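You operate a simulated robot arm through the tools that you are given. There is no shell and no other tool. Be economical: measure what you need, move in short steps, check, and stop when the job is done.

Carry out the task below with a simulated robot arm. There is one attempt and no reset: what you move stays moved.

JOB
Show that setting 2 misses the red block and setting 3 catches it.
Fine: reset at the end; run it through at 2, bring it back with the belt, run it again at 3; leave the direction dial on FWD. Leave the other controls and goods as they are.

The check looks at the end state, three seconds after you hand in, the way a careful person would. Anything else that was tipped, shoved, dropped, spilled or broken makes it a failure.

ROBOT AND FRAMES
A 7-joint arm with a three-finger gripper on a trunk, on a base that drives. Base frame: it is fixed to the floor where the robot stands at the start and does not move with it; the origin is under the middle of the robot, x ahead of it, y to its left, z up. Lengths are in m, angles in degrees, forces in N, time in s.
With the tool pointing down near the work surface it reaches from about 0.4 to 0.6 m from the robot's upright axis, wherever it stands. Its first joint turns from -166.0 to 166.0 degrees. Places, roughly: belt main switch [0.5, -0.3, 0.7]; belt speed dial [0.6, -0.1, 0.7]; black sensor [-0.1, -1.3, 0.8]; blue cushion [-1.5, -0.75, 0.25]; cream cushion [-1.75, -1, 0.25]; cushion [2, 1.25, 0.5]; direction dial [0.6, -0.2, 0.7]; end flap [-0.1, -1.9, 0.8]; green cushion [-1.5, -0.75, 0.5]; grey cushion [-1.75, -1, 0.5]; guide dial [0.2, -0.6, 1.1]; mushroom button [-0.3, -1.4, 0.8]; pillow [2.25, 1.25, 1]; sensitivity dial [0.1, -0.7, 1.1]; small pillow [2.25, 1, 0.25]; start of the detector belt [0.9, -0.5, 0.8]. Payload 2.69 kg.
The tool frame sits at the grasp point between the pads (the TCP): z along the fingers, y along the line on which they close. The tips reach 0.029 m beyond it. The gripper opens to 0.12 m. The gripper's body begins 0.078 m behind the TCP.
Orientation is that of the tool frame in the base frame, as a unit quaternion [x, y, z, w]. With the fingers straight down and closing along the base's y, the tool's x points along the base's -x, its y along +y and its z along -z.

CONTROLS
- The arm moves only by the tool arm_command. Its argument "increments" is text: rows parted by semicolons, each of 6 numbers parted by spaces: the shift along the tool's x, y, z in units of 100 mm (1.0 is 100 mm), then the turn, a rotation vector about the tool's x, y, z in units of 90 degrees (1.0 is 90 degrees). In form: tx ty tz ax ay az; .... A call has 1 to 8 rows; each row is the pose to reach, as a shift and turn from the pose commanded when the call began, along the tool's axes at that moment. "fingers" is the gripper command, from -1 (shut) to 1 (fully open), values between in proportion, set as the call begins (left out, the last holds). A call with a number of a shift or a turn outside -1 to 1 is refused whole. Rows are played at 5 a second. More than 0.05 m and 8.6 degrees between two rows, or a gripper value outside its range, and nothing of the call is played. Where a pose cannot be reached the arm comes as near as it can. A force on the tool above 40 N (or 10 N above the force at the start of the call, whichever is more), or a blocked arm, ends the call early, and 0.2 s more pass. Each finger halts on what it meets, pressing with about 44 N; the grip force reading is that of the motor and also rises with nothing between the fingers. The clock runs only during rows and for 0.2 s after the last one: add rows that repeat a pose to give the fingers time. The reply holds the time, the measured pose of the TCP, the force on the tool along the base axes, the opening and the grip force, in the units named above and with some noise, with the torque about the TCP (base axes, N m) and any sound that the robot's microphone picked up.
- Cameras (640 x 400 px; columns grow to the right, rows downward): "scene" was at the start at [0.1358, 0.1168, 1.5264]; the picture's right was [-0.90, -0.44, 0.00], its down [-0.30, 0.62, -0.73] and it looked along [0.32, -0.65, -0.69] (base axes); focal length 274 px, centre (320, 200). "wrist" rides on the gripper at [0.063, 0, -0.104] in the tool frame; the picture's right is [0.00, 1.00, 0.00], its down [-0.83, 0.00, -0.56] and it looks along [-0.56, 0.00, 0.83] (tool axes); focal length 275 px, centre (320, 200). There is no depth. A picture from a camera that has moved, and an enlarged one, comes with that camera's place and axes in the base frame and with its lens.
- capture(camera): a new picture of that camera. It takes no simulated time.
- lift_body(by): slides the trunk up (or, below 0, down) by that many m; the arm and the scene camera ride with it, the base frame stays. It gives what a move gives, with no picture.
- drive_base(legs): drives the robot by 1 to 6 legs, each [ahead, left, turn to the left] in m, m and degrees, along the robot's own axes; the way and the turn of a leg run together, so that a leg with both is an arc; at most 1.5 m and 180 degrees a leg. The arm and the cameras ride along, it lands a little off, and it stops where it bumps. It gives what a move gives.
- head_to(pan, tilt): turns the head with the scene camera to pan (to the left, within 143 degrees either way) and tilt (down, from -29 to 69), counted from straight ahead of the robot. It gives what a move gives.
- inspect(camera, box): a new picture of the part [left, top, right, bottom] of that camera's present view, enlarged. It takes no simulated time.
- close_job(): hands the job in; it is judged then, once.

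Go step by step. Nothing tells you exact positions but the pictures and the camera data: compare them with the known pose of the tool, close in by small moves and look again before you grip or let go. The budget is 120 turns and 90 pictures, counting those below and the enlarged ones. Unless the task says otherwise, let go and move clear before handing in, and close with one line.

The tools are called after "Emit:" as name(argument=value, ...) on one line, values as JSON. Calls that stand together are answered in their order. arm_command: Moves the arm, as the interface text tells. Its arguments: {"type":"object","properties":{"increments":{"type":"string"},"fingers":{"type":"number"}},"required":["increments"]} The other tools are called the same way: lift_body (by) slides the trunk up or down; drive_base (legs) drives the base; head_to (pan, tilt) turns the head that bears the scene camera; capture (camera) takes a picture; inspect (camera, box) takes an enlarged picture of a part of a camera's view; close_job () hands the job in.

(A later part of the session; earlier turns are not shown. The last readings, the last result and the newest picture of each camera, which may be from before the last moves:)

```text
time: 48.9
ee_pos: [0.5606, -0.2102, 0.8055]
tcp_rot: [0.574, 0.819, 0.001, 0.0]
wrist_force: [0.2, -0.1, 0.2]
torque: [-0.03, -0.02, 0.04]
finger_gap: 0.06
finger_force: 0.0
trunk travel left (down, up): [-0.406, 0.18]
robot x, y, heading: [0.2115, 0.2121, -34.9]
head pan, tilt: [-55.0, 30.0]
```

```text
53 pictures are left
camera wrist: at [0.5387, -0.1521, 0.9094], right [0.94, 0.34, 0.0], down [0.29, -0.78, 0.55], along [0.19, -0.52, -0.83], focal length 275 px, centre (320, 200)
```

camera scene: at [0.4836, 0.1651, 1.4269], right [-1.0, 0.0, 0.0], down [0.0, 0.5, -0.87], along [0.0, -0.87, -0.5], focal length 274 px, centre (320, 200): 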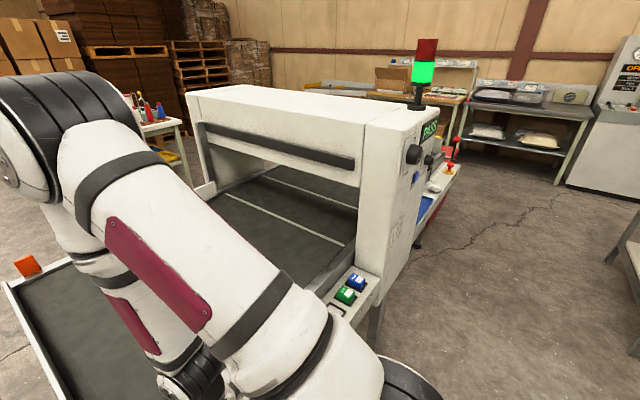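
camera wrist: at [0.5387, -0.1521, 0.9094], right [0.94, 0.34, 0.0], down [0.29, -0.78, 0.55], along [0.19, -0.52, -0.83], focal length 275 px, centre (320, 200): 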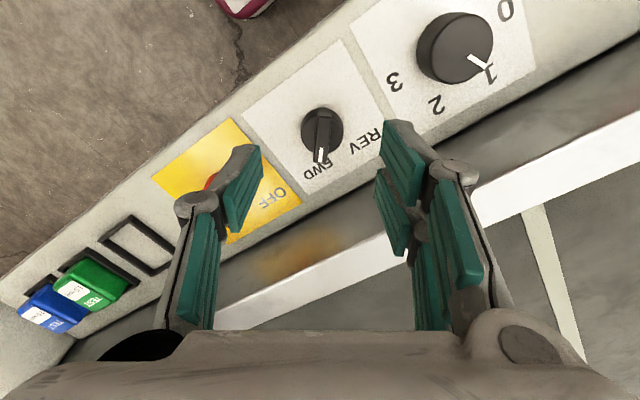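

The ridge is now aligned between the fingers. I'll lower onto the knob and close gently.

Emit:
arm_command(increments="0.04 0 0.2 0 0 0; 0.04 0 0.36 0 0 0; 0.04 0 0.42 0 0 0; 0.04 0 0.42 0 0 0")

Emit:
capture(camera="wrist")

```text
time: 49.9
ee_pos: [0.5602, -0.207, 0.7616]
tcp_rot: [0.574, 0.819, 0.0, -0.001]
wrist_force: [-0.1, -0.5, -0.7]
torque: [-0.02, 0.01, -0.01]
finger_gap: 0.0603
finger_force: 0.1
trunk travel left (down, up): [-0.406, 0.18]
robot x, y, heading: [0.2062, 0.2145, -35.3]
head pan, tilt: [-55.0, 30.0]
```

```text
52 pictures are left
camera wrist: at [0.5371, -0.1483, 0.8651], right [0.94, 0.34, 0.0], down [0.29, -0.78, 0.55], along [0.19, -0.52, -0.83], focal length 275 px, centre (320, 200)
```

wrist: 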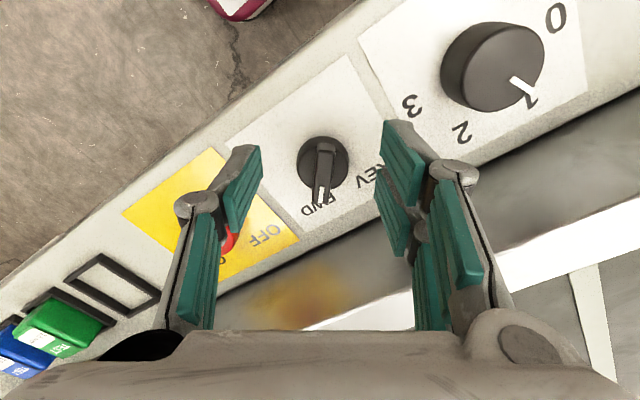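

The fingers straddle the knob with clearance from the neighbours. Closing.

Emit:
arm_command(increments="0 0 0 0 0 0; 0 0 0 0 0 0", fingers=-1)

Emit:
capture(camera="wrist")

```text
time: 50.5
ee_pos: [0.5593, -0.2067, 0.7608]
tcp_rot: [0.575, 0.818, 0.0, -0.001]
wrist_force: [-0.3, -0.3, -0.5]
torque: [0.01, 0.01, 0.01]
finger_gap: 0.0
finger_force: 28.6
trunk travel left (down, up): [-0.406, 0.18]
robot x, y, heading: [0.2108, 0.2169, -34.7]
head pan, tilt: [-55.0, 30.0]
```

```text
51 pictures are left
camera wrist: at [0.5369, -0.1483, 0.8652], right [0.94, 0.34, 0.0], down [0.29, -0.78, 0.55], along [0.19, -0.52, -0.83], focal length 275 px, centre (320, 200)
```

wrist: 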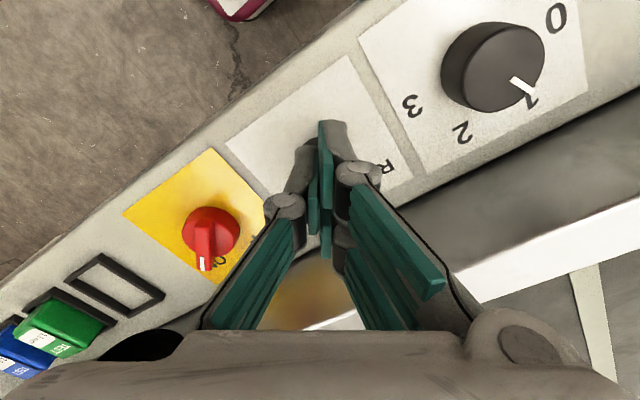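

They closed above the knob, so the panel sits lower than I assumed. I'll reopen, go 2 cm lower and close again.

Emit:
arm_command(increments="0 0 0 0 0 0; -0.03 0 0 0 0 0; -0.03 0 0.12 0 0 0; -0.03 0 0.2 0 0 0; -0.03 0 0.2 0 0 0", fingers=0)

Emit:
arm_command(increments="0 0 0 0 0 0; 0 0 0 0 0 0; 0 0 0 0 0 0", fingers=-1)

```text
time: 51.7
ee_pos: [0.5604, -0.212, 0.742]
tcp_rot: [0.574, 0.819, 0.0, -0.001]
wrist_force: [-0.3, -1.0, -0.7]
torque: [0.0, 0.0, 0.01]
finger_gap: 0.0599
finger_force: 0.1
trunk travel left (down, up): [-0.406, 0.18]
robot x, y, heading: [0.2097, 0.2149, -35.0]
head pan, tilt: [-55.0, 30.0]
```

```text
time: 52.5
ee_pos: [0.5624, -0.2101, 0.7427]
tcp_rot: [0.574, 0.819, 0.002, 0.0]
wrist_force: [17.5, 6.4, 3.4]
torque: [0.15, -0.51, 0.21]
finger_gap: 0.0304
finger_force: 45.1
trunk travel left (down, up): [-0.406, 0.18]
robot x, y, heading: [0.2089, 0.2176, -35.1]
head pan, tilt: [-55.0, 30.0]
```

The fingers hold the knob barrel (30 mm), with a small side load. I'll ease 2 mm to +y and turn toward REV.

Emit:
arm_command(increments="0 0.02 0 0 0 0; 0 0.02 0 0 0 -0.09; 0 0.02 0 0 0 -0.18; 0 0.02 0 0 0 -0.27; 0 0.02 0 0 0 -0.36; 0 0.02 0 0 0 -0.45")

Emit:
capture(camera="wrist")

```text
time: 53.9
ee_pos: [0.5585, -0.2131, 0.7421]
tcp_rot: [0.268, 0.963, -0.002, -0.003]
wrist_force: [-2.7, -2.2, -4.0]
torque: [-0.02, -0.15, -0.05]
finger_gap: 0.0305
finger_force: 44.9
trunk travel left (down, up): [-0.406, 0.18]
robot x, y, heading: [0.2085, 0.2136, -35.1]
head pan, tilt: [-55.0, 30.0]
stopped in row 6: the force on the tool passed its limit at 42 N (the readings are from after the stop); the commanded pose is now the measured one
```

```text
50 pictures are left
camera wrist: at [0.5048, -0.1809, 0.8462], right [0.51, 0.86, 0.0], down [0.72, -0.42, 0.55], along [0.47, -0.29, -0.83], focal length 275 px, centre (320, 200)
```

wrist: 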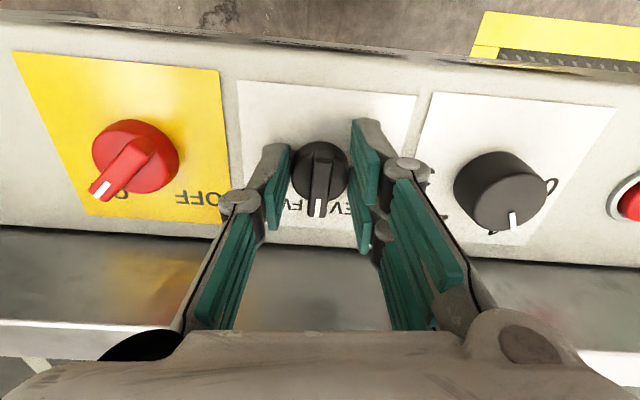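

The knob follows and the pointer is midway. The side load has relaxed, so I'll continue in smaller turns.

Emit:
arm_command(increments="0 0 0 0 0 -0.08; 0 0 0 0 0 -0.16; 0 0 0 0 0 -0.24; 0 0 0 0 0 -0.32")

Emit:
capture(camera="wrist")

```text
time: 54.9
ee_pos: [0.5581, -0.2169, 0.7418]
tcp_rot: [0.02, 1.0, -0.003, -0.002]
wrist_force: [-19.3, -28.4, -12.9]
torque: [-0.84, 0.51, -0.19]
finger_gap: 0.0309
finger_force: 44.6
trunk travel left (down, up): [-0.406, 0.18]
robot x, y, heading: [0.2085, 0.2161, -35.2]
head pan, tilt: [-55.0, 30.0]
```

```text
49 pictures are left
camera wrist: at [0.495, -0.2138, 0.8464], right [0.04, 1.0, -0.01], down [0.83, -0.03, 0.55], along [0.55, -0.02, -0.83], focal length 275 px, centre (320, 200)
```

wrist: 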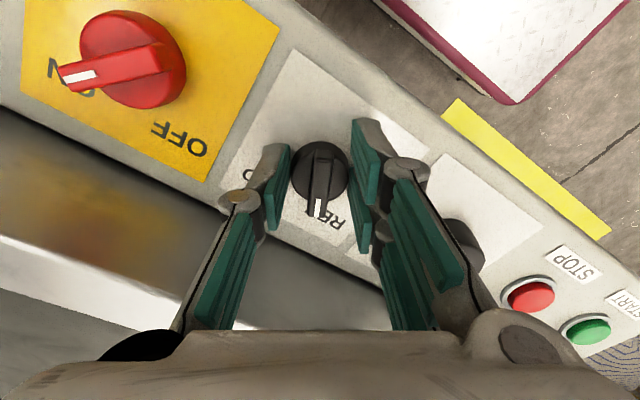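

The pointer now aims at REV. I'll relieve the side load, nudge slightly further, then open.

Emit:
arm_command(increments="0.02 -0.03 0 0 0 -0.03; 0.02 -0.03 0 0 0 -0.06; 0.02 -0.03 0 0 0 -0.06")

Emit:
arm_command(increments="0 0 0 0 0 0; 0 0 0 0 0 0; 0 0 -0.4 0 0 0; 0 0 -0.7 0 0 0; 0 0 -0.7 0 0 0", fingers=0)

Emit:
capture(camera="wrist")

```text
time: 55.7
ee_pos: [0.5584, -0.2177, 0.7432]
tcp_rot: [-0.027, 1.0, -0.002, -0.001]
wrist_force: [-5.5, -24.6, 9.8]
torque: [-0.58, 0.81, -0.12]
finger_gap: 0.0305
finger_force: 45.3
trunk travel left (down, up): [-0.406, 0.18]
robot x, y, heading: [0.208, 0.2144, -35.1]
head pan, tilt: [-55.0, 30.0]
```

```text
time: 56.9
ee_pos: [0.5566, -0.2172, 0.8111]
tcp_rot: [-0.027, 1.0, -0.002, -0.002]
wrist_force: [-0.3, -0.5, -0.9]
torque: [0.04, 0.03, 0.0]
finger_gap: 0.0601
finger_force: 0.1
trunk travel left (down, up): [-0.406, 0.18]
robot x, y, heading: [0.2083, 0.2119, -35.0]
head pan, tilt: [-55.0, 30.0]
```

```text
48 pictures are left
camera wrist: at [0.4938, -0.2208, 0.9157], right [-0.06, 1.0, 0.0], down [0.83, 0.05, 0.55], along [0.55, 0.03, -0.83], focal length 275 px, centre (320, 200)
```

wrist: 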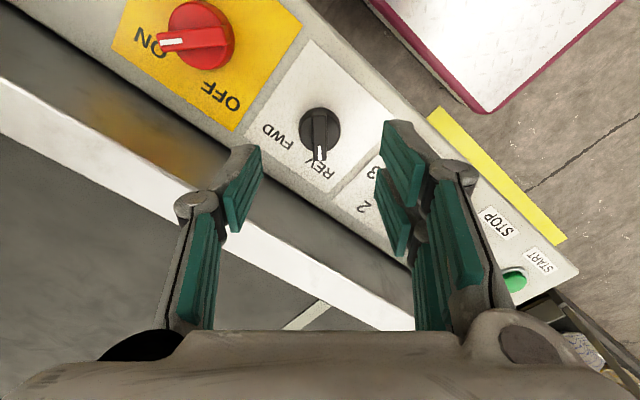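

The dial is on REV. I'll square up the tool again, shut the fingers and travel to START.

Emit:
arm_command(increments="0 0 0 0 0 0.085; 0 0 0 0 0 0.17; 0 0 0 0 0 0.255; 0 0 0 0 0 0.34; 0 0 0 0 0 0.425", fingers=-1)

Emit:
arm_command(increments="0 0.4 0 0 0 0; 0 0.8 0 0 0 0; 0 1 0 0 0 0; 0 1 0 0 0 0")

Emit:
arm_command(increments="0 0.4 0 0 0 0; 0 0.8 0 0 0 0; 0 1 0 0 0 0; 0 1 0 0 0 0")

```text
time: 58.1
ee_pos: [0.5579, -0.2158, 0.8118]
tcp_rot: [0.303, 0.953, -0.002, -0.001]
wrist_force: [-0.9, -0.4, 0.4]
torque: [0.02, -0.01, 0.05]
finger_gap: 0.0
finger_force: 28.8
trunk travel left (down, up): [-0.406, 0.18]
robot x, y, heading: [0.2102, 0.2151, -35.1]
head pan, tilt: [-55.0, 30.0]
```

```text
time: 59.1
ee_pos: [0.6258, -0.1446, 0.8085]
tcp_rot: [0.302, 0.953, -0.001, -0.002]
wrist_force: [-0.4, 0.1, -0.2]
torque: [0.0, 0.02, -0.01]
finger_gap: 0.0001
finger_force: 28.1
out of reach, approached as far as the arm can: row 2, 3, 4
trunk travel left (down, up): [-0.406, 0.18]
robot x, y, heading: [0.2084, 0.2159, -35.0]
head pan, tilt: [-55.0, 30.0]
```

```text
time: 60.1
ee_pos: [0.6857, -0.0608, 0.807]
tcp_rot: [0.302, 0.953, -0.001, -0.003]
wrist_force: [0.0, 0.3, -0.3]
torque: [-0.01, 0.02, -0.03]
finger_gap: 0.0001
finger_force: 28.2
out of reach, approached as far as the arm can: row 1, 2
trunk travel left (down, up): [-0.406, 0.18]
robot x, y, heading: [0.2081, 0.2159, -34.8]
head pan, tilt: [-55.0, 30.0]
```

Now line up on START and press for the reverse run.

Emit:
arm_command(increments="0.13 0.4 0 0 0 0; 0.13 0.7 0.1 0 0 0; 0.13 0.7 0.36 0 0 0; 0.13 0.7 0.36 0 0 0")

Emit:
capture(camera="wrist")

```text
time: 61.1
ee_pos: [0.713, -0.0006, 0.7718]
tcp_rot: [0.301, 0.954, -0.001, -0.001]
wrist_force: [0.0, 0.1, -0.2]
torque: [0.0, 0.02, -0.02]
finger_gap: 0.0001
finger_force: 28.1
out of reach, approached as far as the arm can: row 1
trunk travel left (down, up): [-0.406, 0.18]
robot x, y, heading: [0.2056, 0.2149, -35.0]
head pan, tilt: [-55.0, 30.0]
```

```text
47 pictures are left
camera wrist: at [0.6609, 0.0363, 0.8756], right [0.57, 0.82, 0.0], down [0.68, -0.47, 0.55], along [0.45, -0.32, -0.83], focal length 275 px, centre (320, 200)
```

wrist: 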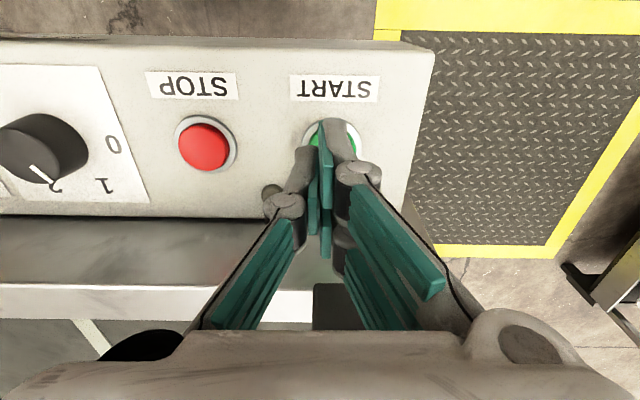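

Over START again, slightly short along y by 4 mm. Pressing, then moving straight to STOP.

Emit:
arm_command(increments="0 0.04 0.2 0 0 0; 0 0.04 0.26 0 0 0; 0 0.04 0.31 0 0 0; 0 0.04 0.31 0 0 0; 0 0.04 0 0 0 0")

Emit:
arm_command(increments="0 -0.4 0 0 0 0; 0 -0.76 0 0 0 0; 0 -0.76 0 0 0 0")

Emit:
capture(camera="wrist")

Emit:
capture(camera="scene")

```text
time: 62.3
ee_pos: [0.7149, 0.0036, 0.7715]
tcp_rot: [0.301, 0.954, -0.002, -0.002]
wrist_force: [0.1, 0.2, -0.6]
torque: [0.04, 0.01, -0.02]
finger_gap: 0.0
finger_force: 28.3
trunk travel left (down, up): [-0.406, 0.18]
robot x, y, heading: [0.2089, 0.2141, -35.0]
head pan, tilt: [-55.0, 30.0]
heard: click
```

```text
time: 63.1
ee_pos: [0.6737, -0.0575, 0.7703]
tcp_rot: [0.301, 0.954, -0.002, -0.002]
wrist_force: [0.4, 1.1, -1.4]
torque: [0.01, 0.02, 0.0]
finger_gap: 0.0
finger_force: 28.4
trunk travel left (down, up): [-0.406, 0.18]
robot x, y, heading: [0.2109, 0.2138, -35.0]
head pan, tilt: [-55.0, 30.0]
```

```text
46 pictures are left
camera wrist: at [0.6217, -0.0224, 0.8742], right [0.57, 0.82, 0.0], down [0.69, -0.47, 0.55], along [0.45, -0.32, -0.83], focal length 275 px, centre (320, 200)
```

wrist: 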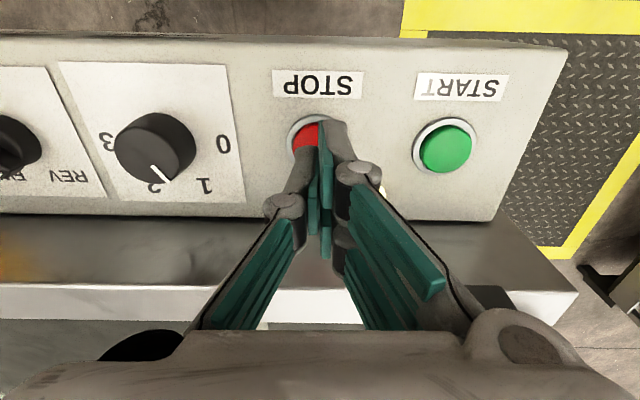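

```text
45 pictures are left
camera scene: at [0.4832, 0.1647, 1.4269], right [-1.0, 0.0, 0.0], down [0.0, 0.5, -0.87], along [0.0, -0.87, -0.5], focal length 274 px, centre (320, 200)
```

scene: 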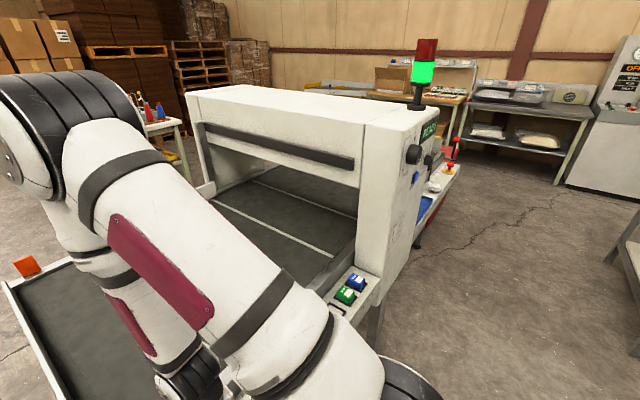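

The belt is running in reverse. Holding about 1.8 s, then looking for the block coming out of the tunnel.

Emit:
arm_command(increments="0 0 0 0 0 0; 0 0 0 0 0 0; 0 0 0 0 0 0; 0 0 0 0 0 0; 0 0 0 0 0 0; 0 0 0 0 0 0; 0 0 0 0 0 0; 0 0 0 0 0 0")

Emit:
capture(camera="scene")

```text
time: 64.9
ee_pos: [0.6736, -0.0591, 0.7708]
tcp_rot: [0.302, 0.953, -0.002, -0.002]
wrist_force: [0.4, -0.2, 0.1]
torque: [-0.04, -0.02, 0.01]
finger_gap: 0.0
finger_force: 29.1
trunk travel left (down, up): [-0.406, 0.18]
robot x, y, heading: [0.2106, 0.2143, -34.9]
head pan, tilt: [-55.0, 30.0]
```

```text
44 pictures are left
camera scene: at [0.4832, 0.1647, 1.4269], right [-1.0, 0.0, 0.0], down [0.0, 0.5, -0.87], along [0.0, -0.87, -0.5], focal length 274 px, centre (320, 200)
```

scene: 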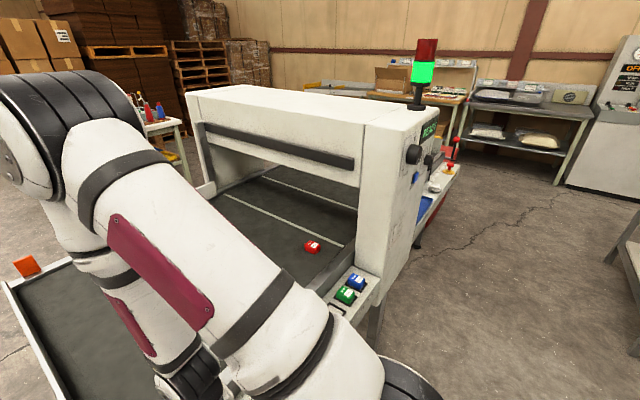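

The block is back at s≈-0.19 as predicted. I'll stop it near its original place.

Emit:
arm_command(increments="0 0 0 0 0 0; 0 0 0 0 0 0; 0 0 0 0 0 0; 0 0 0.2 0 0 0; 0 0 0.26 0 0 0; 0 0 0.31 0 0 0; 0 0 0.31 0 0 0; 0 0 0 0 0 0")

Emit:
arm_command(increments="0 0 -0.4 0 0 0; 0 -0.3 -0.4 0 0 0; 0 -0.7 -0.4 0 0 0; 0 -1 -0.4 0 0 0; 0 -1 -0.4 0 0 0")

Emit:
arm_command(increments="0 -0.4 0 0 0 0; 0 -0.83 0 0 0 0; 0 -0.83 0 0 0 0; 0 -0.83 0 0 0 0", fingers=0)

Emit:
capture(camera="wrist")

```text
time: 66.7
ee_pos: [0.6725, -0.0604, 0.7706]
tcp_rot: [0.3, 0.954, -0.001, -0.003]
wrist_force: [1.0, 0.0, -0.6]
torque: [0.01, 0.0, -0.01]
finger_gap: 0.0
finger_force: 28.6
out of reach, approached as far as the arm can: row 8
trunk travel left (down, up): [-0.406, 0.18]
robot x, y, heading: [0.2128, 0.2129, -35.1]
head pan, tilt: [-55.0, 30.0]
heard: click
```

```text
time: 67.9
ee_pos: [0.6234, -0.1464, 0.8097]
tcp_rot: [0.301, 0.953, -0.001, -0.002]
wrist_force: [-0.1, 0.4, 0.4]
torque: [0.03, -0.02, -0.02]
finger_gap: 0.0
finger_force: 28.6
out of reach, approached as far as the arm can: row 1, 2, 3, 4, 5
trunk travel left (down, up): [-0.406, 0.18]
robot x, y, heading: [0.2074, 0.2154, -35.1]
head pan, tilt: [-55.0, 30.0]
```

```text
time: 68.9
ee_pos: [0.5752, -0.2153, 0.8101]
tcp_rot: [0.302, 0.953, -0.002, -0.001]
wrist_force: [-0.1, 0.0, 0.0]
torque: [0.03, 0.01, -0.03]
finger_gap: 0.0599
finger_force: 0.1
trunk travel left (down, up): [-0.406, 0.18]
robot x, y, heading: [0.2088, 0.216, -35.2]
head pan, tilt: [-55.0, 30.0]
```

```text
43 pictures are left
camera wrist: at [0.5237, -0.1797, 0.914], right [0.57, 0.82, 0.0], down [0.68, -0.47, 0.55], along [0.45, -0.32, -0.83], focal length 275 px, centre (320, 200)
```

wrist: 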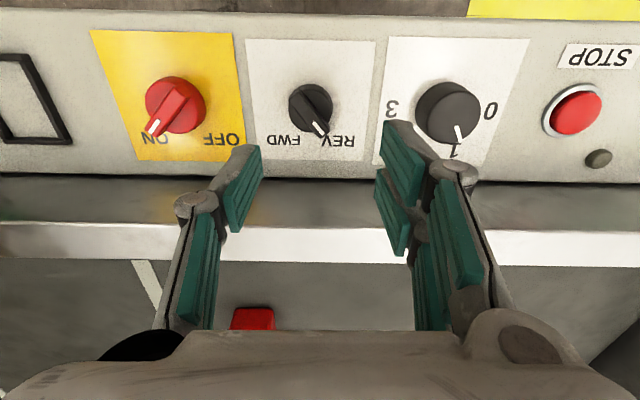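

The belt stopped, the lamp is off and the block is back on the infeed. Now set the dial to FWD: turn the tool -35° to match the ridge, centre and look.

Emit:
arm_command(increments="0.05 -0.03 0 0 0 -0.09; 0.12 -0.08 0 0 0 -0.18; 0.12 -0.08 0 0 0 -0.27; 0.12 -0.08 0 0 0 -0.36; 0.12 -0.08 0.1 0 0 -0.4; 0.12 -0.08 0.1 0 0 -0.4")

Emit:
capture(camera="wrist")

```text
time: 70.3
ee_pos: [0.5621, -0.2159, 0.7996]
tcp_rot: [-0.01, 1.0, -0.001, -0.002]
wrist_force: [0.1, 0.5, -0.4]
torque: [0.0, -0.03, 0.02]
finger_gap: 0.0601
finger_force: 0.0
trunk travel left (down, up): [-0.406, 0.18]
robot x, y, heading: [0.2121, 0.2128, -34.9]
head pan, tilt: [-55.0, 30.0]
```

```text
42 pictures are left
camera wrist: at [0.4983, -0.2158, 0.904], right [-0.02, 1.0, 0.0], down [0.83, 0.02, 0.55], along [0.55, 0.01, -0.83], focal length 275 px, centre (320, 200)
```

wrist: 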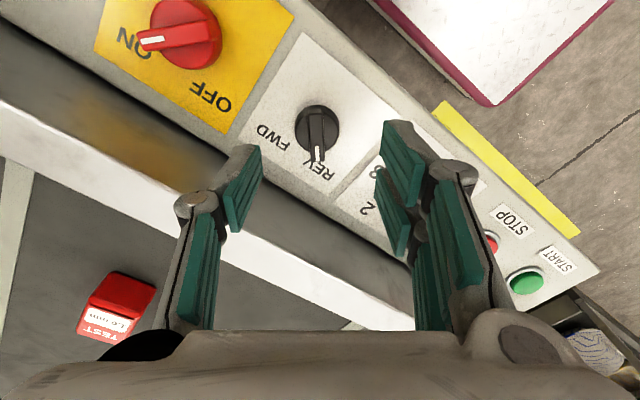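

The knob is 2 mm left of centre. I'll correct, lower and grip.

Emit:
arm_command(increments="0 -0.02 0.3 0 0 0; 0 -0.02 0.5 0 0 0; 0 -0.02 0.58 0 0 0; 0 -0.02 0.58 0 0 0")

Emit:
arm_command(increments="0 0 0 0 0 0; 0 0 0 0 0 0; 0 0 0 0 0 0", fingers=-1)

```text
time: 71.3
ee_pos: [0.5623, -0.2175, 0.7427]
tcp_rot: [-0.007, 1.0, 0.0, -0.002]
wrist_force: [0.6, -0.3, 0.1]
torque: [-0.02, 0.01, -0.01]
finger_gap: 0.06
finger_force: 0.1
trunk travel left (down, up): [-0.406, 0.18]
robot x, y, heading: [0.2124, 0.2154, -35.2]
head pan, tilt: [-55.0, 30.0]
```

```text
time: 72.1
ee_pos: [0.561, -0.2162, 0.7434]
tcp_rot: [-0.008, 1.0, -0.001, -0.004]
wrist_force: [-0.8, 1.2, 2.3]
torque: [0.05, -0.01, -0.07]
finger_gap: 0.0308
finger_force: 45.0
trunk travel left (down, up): [-0.406, 0.18]
robot x, y, heading: [0.2086, 0.2115, -35.1]
head pan, tilt: [-55.0, 30.0]
```

Gripped with almost no side load. Turning to FWD.

Emit:
arm_command(increments="0 0 0 0 0 0.09; 0 0 0 0 0 0.18; 0 0 0 0 0 0.27; 0 0 0 0 0 0.36; 0 0 0 0 0 0.45; 0 0 0 0 0 0.54; 0 0 0 0 0 0.63; 0 0 0 0 0 0.7")

Emit:
arm_command(increments="0 0 0 0 0 0.05; 0 0 0 0 0 0.1; 0 0 0 0 0 0.1")

Emit:
capture(camera="wrist")

```text
time: 73.5
ee_pos: [0.5613, -0.2138, 0.7432]
tcp_rot: [0.396, 0.918, 0.0, -0.002]
wrist_force: [0.8, 3.3, 17.3]
torque: [-0.06, -0.16, 0.0]
finger_gap: 0.0305
finger_force: 45.0
trunk travel left (down, up): [-0.406, 0.18]
robot x, y, heading: [0.2097, 0.214, -35.0]
head pan, tilt: [-55.0, 30.0]
stopped in row 7: the force on the tool passed its limit at 41 N (the readings are from after the stop); the commanded pose is now the measured one
```

```text
time: 74.3
ee_pos: [0.5619, -0.2138, 0.7433]
tcp_rot: [0.467, 0.884, 0.0, -0.002]
wrist_force: [6.8, 9.8, 24.1]
torque: [0.61, -0.04, 0.0]
finger_gap: 0.0305
finger_force: 45.0
trunk travel left (down, up): [-0.406, 0.18]
robot x, y, heading: [0.2088, 0.217, -35.2]
head pan, tilt: [-55.0, 30.0]
```

```text
41 pictures are left
camera wrist: at [0.5264, -0.1621, 0.8465], right [0.82, 0.57, 0.0], down [0.47, -0.69, 0.55], along [0.31, -0.46, -0.83], focal length 275 px, centre (320, 200)
```

wrist: 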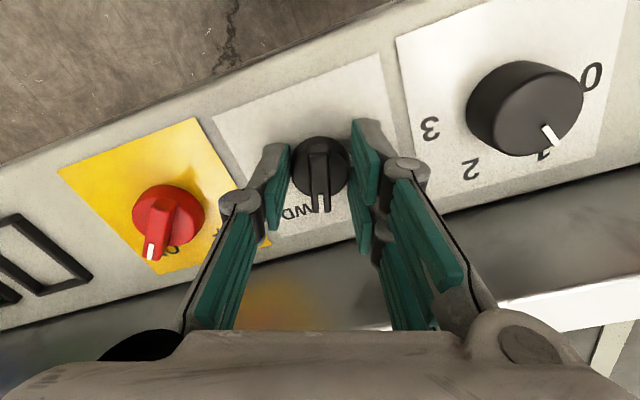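

About 15° remain. I'll ease the vertical load by 1 mm and continue.

Emit:
arm_command(increments="0 0 -0.015 0 0 0; 0 0 -0.015 0 0 0.07; 0 0 -0.015 0 0 0.13; 0 0 -0.015 0 0 0.19; 0 0 -0.015 0 0 0.19")

Emit:
capture(camera="wrist")

```text
time: 75.4
ee_pos: [0.5631, -0.2134, 0.7437]
tcp_rot: [0.59, 0.807, 0.001, -0.003]
wrist_force: [5.4, -1.0, -16.2]
torque: [-0.07, -0.1, 0.01]
finger_gap: 0.0305
finger_force: 44.9
trunk travel left (down, up): [-0.406, 0.18]
robot x, y, heading: [0.2132, 0.2141, -35.1]
head pan, tilt: [-55.0, 30.0]
stopped in row 5: the force on the tool passed its limit at 41 N (the readings are from after the stop); the commanded pose is now the measured one
```

```text
40 pictures are left
camera wrist: at [0.5438, -0.1539, 0.8467], right [0.95, 0.31, 0.0], down [0.26, -0.79, 0.55], along [0.17, -0.53, -0.83], focal length 275 px, centre (320, 200)
```

wrist: 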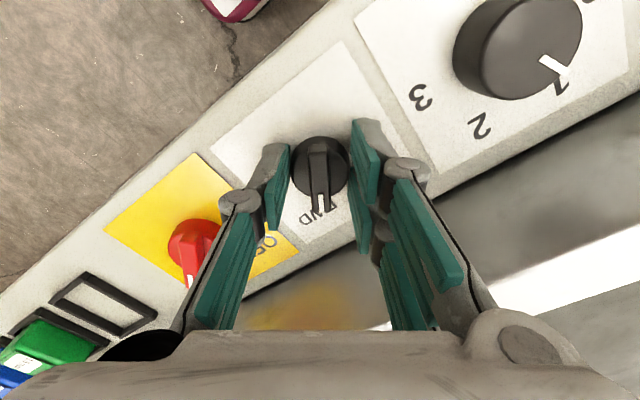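

FWD is reached. Opening, rising and checking.

Emit:
arm_command(increments="0 0 0 0 0 0; 0 0 0 0 0 0; 0 0 -0.4 0 0 0; 0 0 -0.8 0 0 0; 0 0 -0.8 0 0 0", fingers=0)

Emit:
capture(camera="wrist")

```text
time: 76.6
ee_pos: [0.5628, -0.2139, 0.8234]
tcp_rot: [0.59, 0.807, 0.001, -0.002]
wrist_force: [0.0, -0.4, 0.3]
torque: [0.0, -0.02, 0.02]
finger_gap: 0.0599
finger_force: 0.1
trunk travel left (down, up): [-0.406, 0.18]
robot x, y, heading: [0.2106, 0.2129, -35.0]
head pan, tilt: [-55.0, 30.0]
```

```text
39 pictures are left
camera wrist: at [0.543, -0.1551, 0.9276], right [0.95, 0.31, 0.0], down [0.26, -0.79, 0.55], along [0.17, -0.53, -0.83], focal length 275 px, centre (320, 200)
```

wrist: 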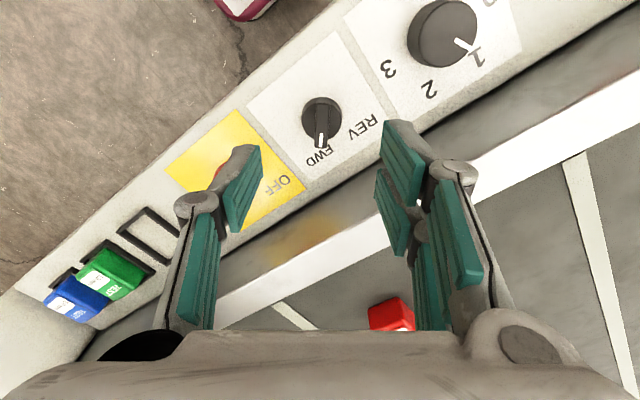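

The dial reads FWD. Next is the sensitivity dial: square the tool, raise the trunk, back off and turn the tool level.

Emit:
lift_body(by=0.17)

Emit:
drive_base(legs=[[-0.27, 0, 0]])

Emit:
arm_command(increments="0 0 0 0 0 -0.09; 0 0 0 0 0 -0.18; 0 0 0 0 0 -0.27; 0 0 0 0 0 -0.36; 0 0 0 0 0 -0.414; 0 0 0 0 0 -0.414")

Emit:
arm_command(increments="0 0 0 0 -0.094 0; 0 0 0 0 -0.188 0; 0 0 0 0 -0.282 0; 0 0 0 0 -0.376 0; 0 0 0 0 -0.47 0; 0 0 0 0 -0.564 0; 0 0 0 0 -0.658 0; 0 0 0 0 -0.752 0")

Emit:
arm_command(increments="0 0 0 0 -0.083 0; 0 0 0 0 -0.166 0; 0 0 0 0 -0.248 0; 0 0 0 0 -0.248 0")

Emit:
capture(camera="scene")

```text
time: 78.5
ee_pos: [0.563, -0.2131, 0.9938]
tcp_rot: [0.591, 0.807, 0.001, -0.002]
wrist_force: [0.0, 0.1, 0.5]
torque: [-0.01, 0.0, 0.0]
finger_gap: 0.06
finger_force: 0.1
trunk travel left (down, up): [-0.576, 0.01]
robot x, y, heading: [0.2112, 0.2153, -34.9]
head pan, tilt: [-55.0, 30.0]
```

```text
time: 80.5
ee_pos: [0.336, -0.0534, 0.9931]
tcp_rot: [0.59, 0.807, 0.001, -0.003]
wrist_force: [0.2, 0.6, 0.1]
torque: [0.0, -0.01, 0.01]
finger_gap: 0.06
finger_force: 0.0
trunk travel left (down, up): [-0.576, 0.01]
robot x, y, heading: [-0.0169, 0.3734, -35.2]
head pan, tilt: [-55.0, 30.0]
```

```text
time: 81.9
ee_pos: [0.3354, -0.0525, 0.9936]
tcp_rot: [0.301, 0.953, 0.002, -0.003]
wrist_force: [0.2, 0.7, -0.9]
torque: [0.01, 0.0, 0.0]
finger_gap: 0.0599
finger_force: 0.1
trunk travel left (down, up): [-0.576, 0.01]
robot x, y, heading: [-0.0182, 0.3746, -34.7]
head pan, tilt: [-55.0, 30.0]
```

```text
time: 83.7
ee_pos: [0.3347, -0.0531, 0.9939]
tcp_rot: [0.251, 0.792, -0.166, 0.531]
wrist_force: [-0.2, -0.1, 0.5]
torque: [0.04, 0.02, -0.03]
finger_gap: 0.0602
finger_force: 0.1
trunk travel left (down, up): [-0.576, 0.01]
robot x, y, heading: [-0.0221, 0.3769, -35.2]
head pan, tilt: [-55.0, 30.0]
```

```text
time: 84.7
ee_pos: [0.3365, -0.0529, 0.9943]
tcp_rot: [0.214, 0.675, -0.213, 0.673]
wrist_force: [-0.4, 0.6, 0.4]
torque: [0.0, 0.02, 0.03]
finger_gap: 0.0599
finger_force: 0.0
trunk travel left (down, up): [-0.576, 0.01]
robot x, y, heading: [-0.0183, 0.3752, -35.0]
head pan, tilt: [-55.0, 30.0]
```

```text
38 pictures are left
camera scene: at [0.1213, 0.4191, 1.5972], right [-1.0, 0.0, 0.0], down [0.0, 0.5, -0.87], along [0.0, -0.87, -0.5], focal length 274 px, centre (320, 200)
```

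scene: 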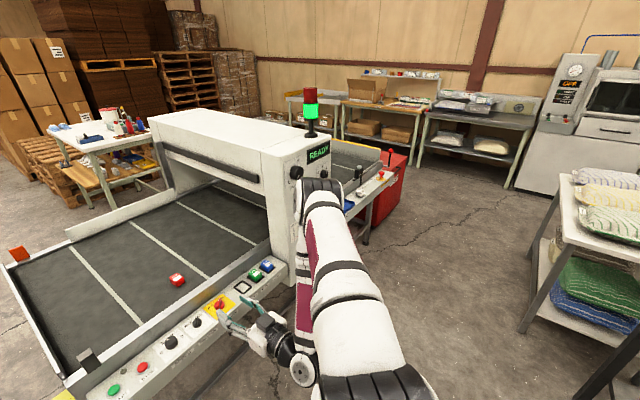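

The tool is level and the block waits on the infeed. I'll drive downstream 0.71 m and raise the tool to dial height, then look.

Emit:
drive_base(legs=[[0, -0.71, 0]])

Emit:
arm_command(increments="-0.3 0 0 0 0 0; -0.62 0 0 0 0 0; -0.62 0 0 0 0 0")

Emit:
head_to(pan=-10, tilt=40)

Emit:
capture(camera="scene")

Emit:
capture(camera="wrist")

```text
time: 88.5
ee_pos: [-0.0558, -0.6271, 0.9931]
tcp_rot: [0.209, 0.678, -0.206, 0.674]
wrist_force: [0.0, 0.5, 0.2]
torque: [0.02, 0.02, -0.02]
finger_gap: 0.06
finger_force: 0.0
trunk travel left (down, up): [-0.576, 0.01]
robot x, y, heading: [-0.416, -0.2091, -34.0]
head pan, tilt: [-55.0, 30.0]
```

```text
time: 89.3
ee_pos: [-0.0563, -0.627, 1.0558]
tcp_rot: [0.208, 0.677, -0.206, 0.675]
wrist_force: [-0.3, 0.4, -0.8]
torque: [0.0, 0.02, -0.06]
finger_gap: 0.06
finger_force: 0.0
trunk travel left (down, up): [-0.576, 0.01]
robot x, y, heading: [-0.4131, -0.2056, -33.8]
head pan, tilt: [-55.0, 30.0]
```

```text
time: 90.5
ee_pos: [-0.0563, -0.6281, 1.055]
tcp_rot: [0.209, 0.677, -0.207, 0.675]
wrist_force: [-1.1, -0.6, -0.2]
torque: [0.01, 0.02, 0.0]
finger_gap: 0.0601
finger_force: 0.0
trunk travel left (down, up): [-0.576, 0.01]
robot x, y, heading: [-0.4149, -0.2059, -34.0]
head pan, tilt: [-10.0, 40.0]
```

```text
37 pictures are left
camera scene: at [-0.2189, -0.128, 1.5818], right [-0.69, -0.72, 0.0], down [-0.46, 0.45, -0.77], along [0.55, -0.53, -0.64], focal length 274 px, centre (320, 200)
```

scene: 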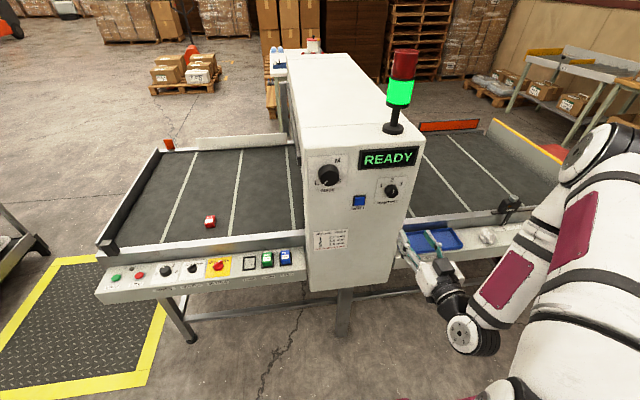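

```text
36 pictures are left
camera wrist: at [-0.143, -0.5694, 0.9921], right [0.56, 0.83, 0.0], down [-0.46, 0.31, 0.83], along [0.69, -0.47, 0.55], focal length 275 px, centre (320, 200)
```

wrist: 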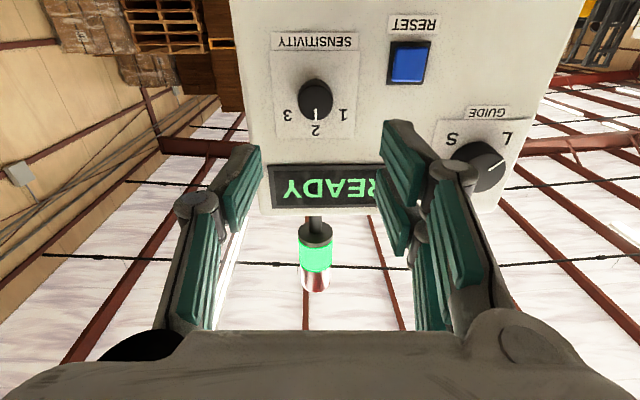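

The arm is well placed: knob in line with the tool, elbow clear. I'll drive 0.12 m forward and look again.

Emit:
drive_base(legs=[[0.11, 0, -1]])

Emit:
capture(camera="wrist")

Emit:
capture(camera="scene")

```text
time: 91.7
ee_pos: [0.0286, -0.6953, 1.0547]
tcp_rot: [0.214, 0.676, -0.212, 0.673]
wrist_force: [0.1, 0.5, 0.4]
torque: [-0.04, 0.01, -0.04]
finger_gap: 0.0602
finger_force: 0.1
trunk travel left (down, up): [-0.576, 0.01]
robot x, y, heading: [-0.3252, -0.2683, -34.9]
head pan, tilt: [-10.0, 40.0]
```

```text
35 pictures are left
camera wrist: at [-0.0584, -0.6362, 0.9921], right [0.57, 0.82, 0.0], down [-0.45, 0.32, 0.83], along [0.68, -0.48, 0.55], focal length 275 px, centre (320, 200)
```

wrist: 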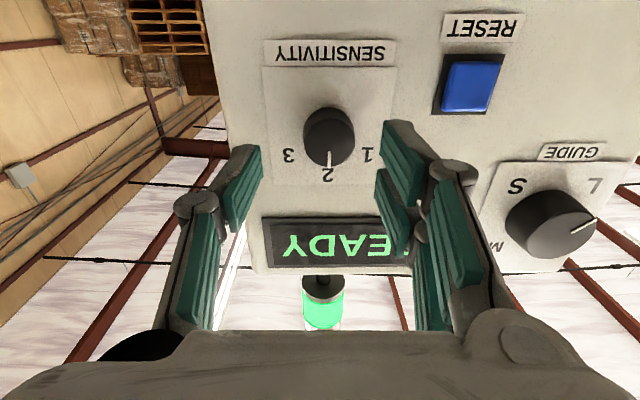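

```text
34 pictures are left
camera scene: at [-0.1267, -0.1935, 1.5819], right [-0.71, -0.71, 0.0], down [-0.46, 0.45, -0.77], along [0.54, -0.54, -0.64], focal length 274 px, centre (320, 200)
```

scene: 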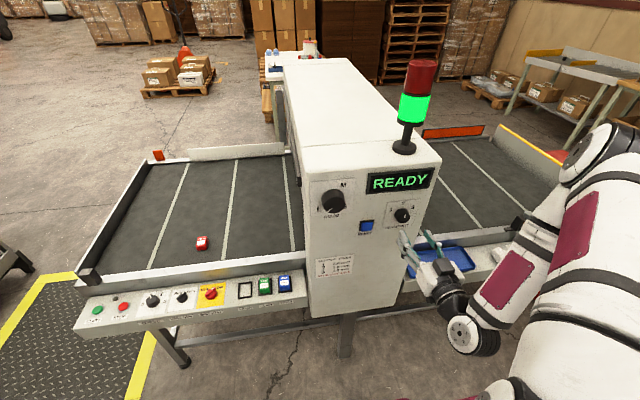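

The knob is about 6 mm to +y and 9 mm higher than the tool axis. I'll correct and come closer.

Emit:
arm_command(increments="-0.09 0.06 0 0 0 0; -0.09 0.06 0.25 0 0 0; -0.09 0.06 0.45 0 0 0; -0.09 0.06 0.45 0 0 0")

Emit:
capture(camera="wrist")

Emit:
inspect(camera="scene", box=[300, 160, 480, 290])

```text
time: 92.7
ee_pos: [0.0679, -0.718, 1.0645]
tcp_rot: [0.213, 0.676, -0.21, 0.673]
wrist_force: [0.7, -0.4, -0.3]
torque: [-0.01, 0.01, 0.01]
finger_gap: 0.0601
finger_force: 0.1
trunk travel left (down, up): [-0.576, 0.01]
robot x, y, heading: [-0.3252, -0.2615, -34.8]
head pan, tilt: [-10.0, 40.0]
```

```text
33 pictures are left
camera wrist: at [-0.018, -0.6577, 1.0019], right [0.57, 0.82, 0.0], down [-0.45, 0.32, 0.83], along [0.68, -0.48, 0.55], focal length 275 px, centre (320, 200)
```

wrist: 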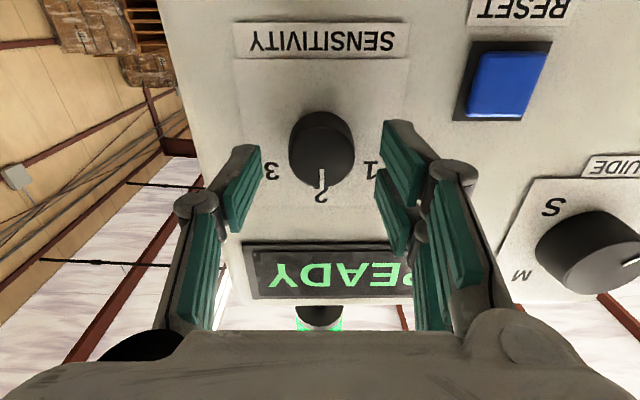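

```text
3.08 times, centred on (390, 225) of scene
camera zoom: at [-0.1267, -0.1936, 1.5818], right [-0.71, -0.71, 0.0], down [-0.46, 0.45, -0.77], along [0.54, -0.54, -0.64], focal length 844 px, centre (105, 123)
```

zoom: 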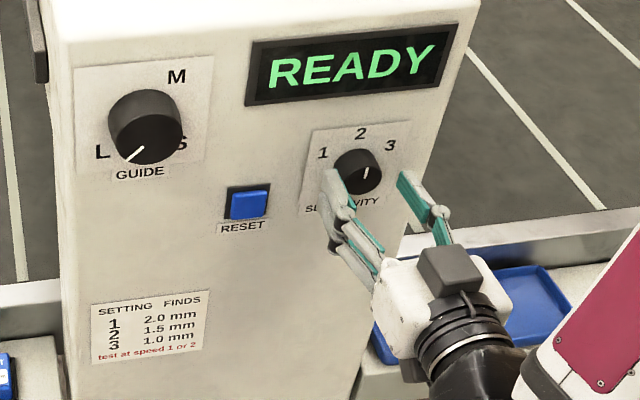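

Nearly centred; the knob is about 5 mm higher. I'll raise a touch, advance 3.5 cm and close.

Emit:
arm_command(increments="-0.05 0 0 0 0 0; -0.05 0 0.2 0 0 0; -0.05 0 0.35 0 0 0; -0.05 0 0.35 0 0 0")

Emit:
capture(camera="wrist")

```text
time: 93.5
ee_pos: [0.089, -0.7326, 1.0675]
tcp_rot: [0.218, 0.679, -0.211, 0.668]
wrist_force: [-35.0, 30.9, 4.5]
torque: [-0.01, -0.34, -1.56]
finger_gap: 0.0395
finger_force: 38.8
trunk travel left (down, up): [-0.576, 0.01]
robot x, y, heading: [-0.3261, -0.2704, -35.1]
head pan, tilt: [-10.0, 40.0]
stopped in row 4: the force on the tool passed its limit at 50 N (the readings are from after the stop); the commanded pose is now the measured one
```

```text
31 pictures are left
camera wrist: at [0.0016, -0.6711, 1.0052], right [0.58, 0.82, 0.0], down [-0.44, 0.31, 0.84], along [0.69, -0.49, 0.54], focal length 275 px, centre (320, 200)
```

wrist: 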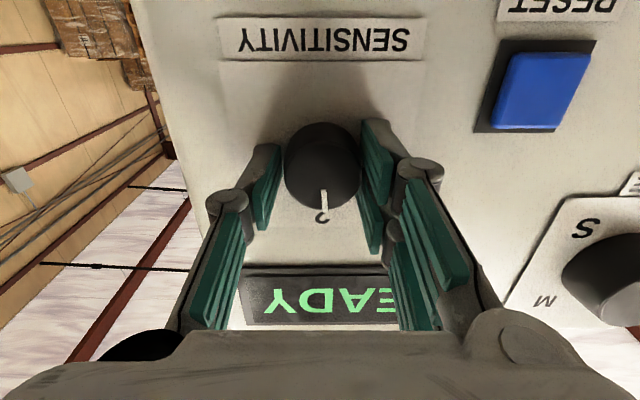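

The tips touched the housing face. I'll back off 5 mm and then close on the knob.

Emit:
arm_command(increments="0 0 -0.06 0 0 0; 0 0 -0.06 0 0 0")

Emit:
arm_command(increments="0 0 0 0 0 0; 0 0 0 0 0 0", fingers=-1)

Emit:
capture(camera="wrist")

```text
time: 94.1
ee_pos: [0.0877, -0.7317, 1.0675]
tcp_rot: [0.215, 0.677, -0.212, 0.671]
wrist_force: [-0.1, 0.3, 0.5]
torque: [0.02, -0.01, -0.03]
finger_gap: 0.0602
finger_force: 0.0
trunk travel left (down, up): [-0.576, 0.01]
robot x, y, heading: [-0.3249, -0.2682, -34.8]
head pan, tilt: [-10.0, 40.0]
```

```text
time: 94.7
ee_pos: [0.0885, -0.7304, 1.0677]
tcp_rot: [0.215, 0.677, -0.211, 0.671]
wrist_force: [3.5, 1.7, -0.8]
torque: [0.0, 0.0, 0.06]
finger_gap: 0.0372
finger_force: 44.6
trunk travel left (down, up): [-0.576, 0.01]
robot x, y, heading: [-0.3256, -0.2663, -34.8]
head pan, tilt: [-10.0, 40.0]
```

```text
30 pictures are left
camera wrist: at [0.0014, -0.6705, 1.0047], right [0.58, 0.82, 0.0], down [-0.45, 0.32, 0.84], along [0.69, -0.48, 0.55], focal length 275 px, centre (320, 200)
```

wrist: 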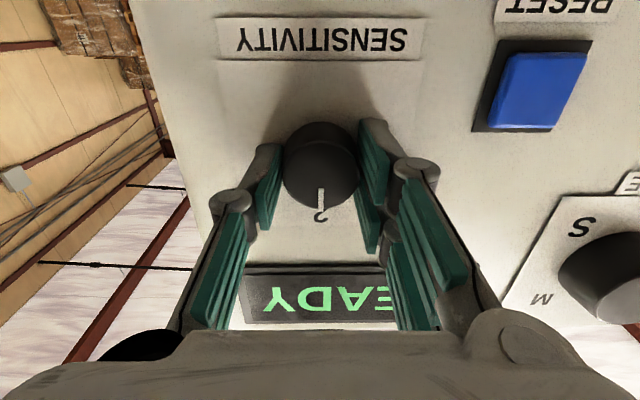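

Well gripped with little load. Turning clockwise from 2 toward 3.

Emit:
arm_command(increments="0 0 0 0 0 0.08; 0 0 0 0 0 0.16; 0 0 0 0 0 0.24; 0 0 0 0 0 0.32; 0 0 0 0 0 0.4; 0 0 0 0 0 0.4")

Emit:
inspect(camera="scene", box=[350, 160, 470, 260])

Emit:
capture(camera="wrist")

```text
time: 96.1
ee_pos: [0.0876, -0.7319, 1.0666]
tcp_rot: [0.415, 0.578, 0.006, 0.703]
wrist_force: [-4.4, 5.0, -11.2]
torque: [0.24, 0.35, 0.08]
finger_gap: 0.0369
finger_force: 45.0
trunk travel left (down, up): [-0.576, 0.01]
robot x, y, heading: [-0.3292, -0.2719, -34.7]
head pan, tilt: [-10.0, 40.0]
```

```text
4.00 times, centred on (410, 210) of scene
camera zoom: at [-0.1269, -0.1935, 1.5819], right [-0.71, -0.71, 0.0], down [-0.46, 0.45, -0.77], along [0.54, -0.54, -0.64], focal length 1097 px, centre (-40, 160)
```

zoom: 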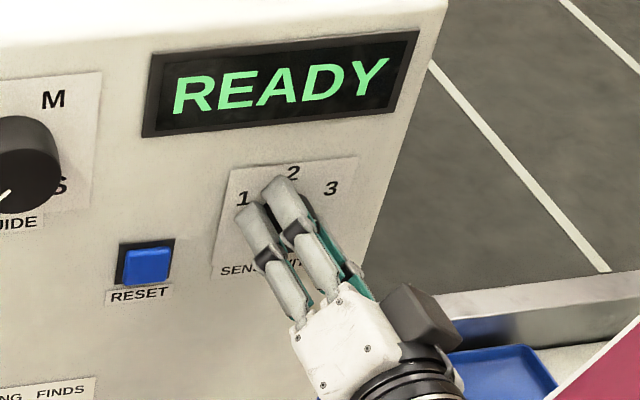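

```text
28 pictures are left
camera wrist: at [0.0223, -0.6408, 1.0165], right [0.47, 0.66, 0.59], down [-0.73, -0.08, 0.68], along [0.5, -0.75, 0.44], focal length 275 px, centre (320, 200)
```

wrist: 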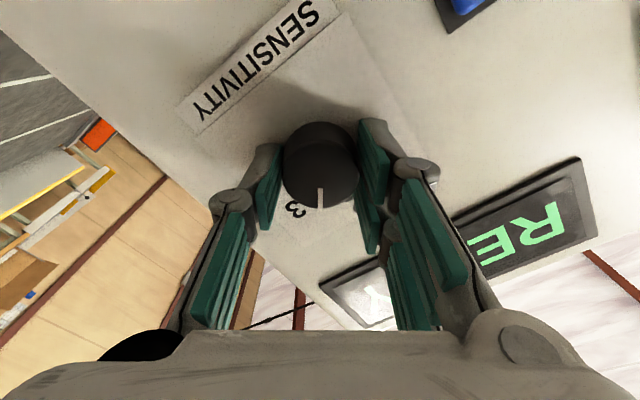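

The knob has turned 36° and "3" is still about 15° ahead of the pointer. Continuing.

Emit:
arm_command(increments="0 0 0 0 0 0.07; 0 0 0 0 0 0.14; 0 0 0 0 0 0.2; 0 0 0 0 0 0.2")

Emit:
capture(camera="wrist")

```text
time: 97.1
ee_pos: [0.0874, -0.7313, 1.0673]
tcp_rot: [0.501, 0.506, 0.115, 0.692]
wrist_force: [-15.4, 4.3, -16.7]
torque: [0.31, 0.49, 0.07]
finger_gap: 0.0368
finger_force: 44.9
trunk travel left (down, up): [-0.576, 0.01]
robot x, y, heading: [-0.3263, -0.2679, -34.9]
head pan, tilt: [-10.0, 40.0]
```

```text
27 pictures are left
camera wrist: at [0.0306, -0.6297, 1.03], right [0.35, 0.47, 0.81], down [-0.84, -0.23, 0.5], along [0.42, -0.85, 0.32], focal length 275 px, centre (320, 200)
```

wrist: 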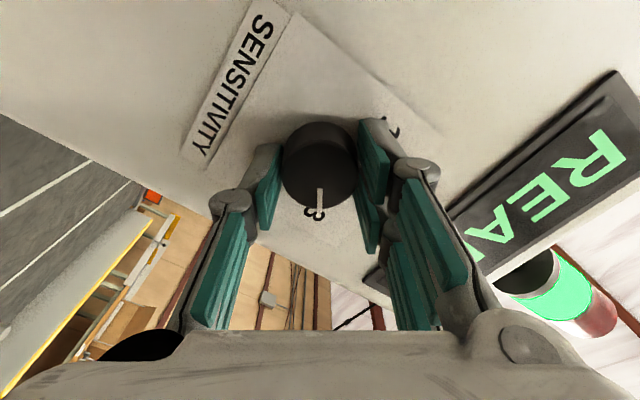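

The pointer is on 3. A slight nudge more, then open and back away 7 cm along the tool axis.

Emit:
arm_command(increments="0 0 0 0 0 0.03; 0 0 0 0 0 0.03")

Emit:
arm_command(increments="0 0 0 0 0 0; 0 0 0 0 0 0; 0 0 -0.4 0 0 0; 0 0 -0.8 0 0 0; 0 0 -0.8 0 0 0", fingers=0)

Emit:
arm_command(increments="0 0 0 0 0 -0.09; 0 0 0 0 0 -0.18; 0 0 0 0 0 -0.27; 0 0 0 0 0 -0.36; 0 0 0 0 0 -0.45; 0 0 0 0 0 -0.54; 0 0 0 0 0 -0.63; 0 0 0 0 0 -0.63")

Emit:
capture(camera="wrist")

```text
time: 97.7
ee_pos: [0.0867, -0.731, 1.066]
tcp_rot: [0.511, 0.495, 0.132, 0.69]
wrist_force: [-20.8, 6.8, -20.0]
torque: [0.31, 0.48, -0.49]
finger_gap: 0.0369
finger_force: 45.5
trunk travel left (down, up): [-0.576, 0.01]
robot x, y, heading: [-0.3229, -0.2664, -34.8]
head pan, tilt: [-10.0, 40.0]
```

```text
time: 98.9
ee_pos: [0.0223, -0.6842, 1.0683]
tcp_rot: [0.511, 0.495, 0.132, 0.69]
wrist_force: [0.7, 0.2, -0.4]
torque: [-0.01, -0.01, 0.0]
finger_gap: 0.0601
finger_force: 0.1
trunk travel left (down, up): [-0.576, 0.01]
robot x, y, heading: [-0.3242, -0.2706, -35.0]
head pan, tilt: [-10.0, 40.0]
```

```text
time: 100.7
ee_pos: [0.0223, -0.6849, 1.0674]
tcp_rot: [0.215, 0.678, -0.212, 0.67]
wrist_force: [-0.5, -0.1, -0.1]
torque: [0.0, -0.04, -0.01]
finger_gap: 0.0598
finger_force: 0.0
trunk travel left (down, up): [-0.576, 0.01]
robot x, y, heading: [-0.326, -0.2687, -34.7]
head pan, tilt: [-10.0, 40.0]
```

```text
26 pictures are left
camera wrist: at [-0.0646, -0.6246, 1.0059], right [0.58, 0.82, -0.01], down [-0.44, 0.32, 0.84], along [0.69, -0.48, 0.55], focal length 275 px, centre (320, 200)
```

wrist: 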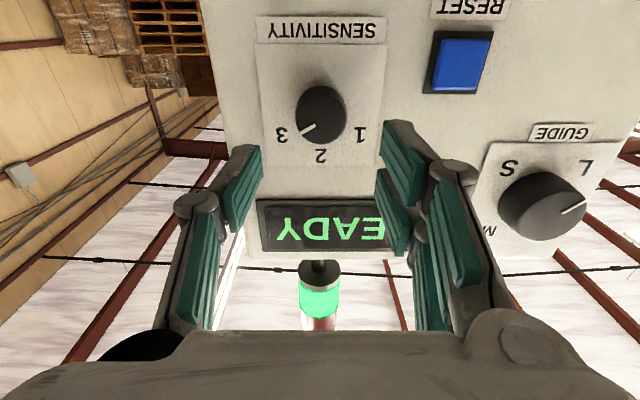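

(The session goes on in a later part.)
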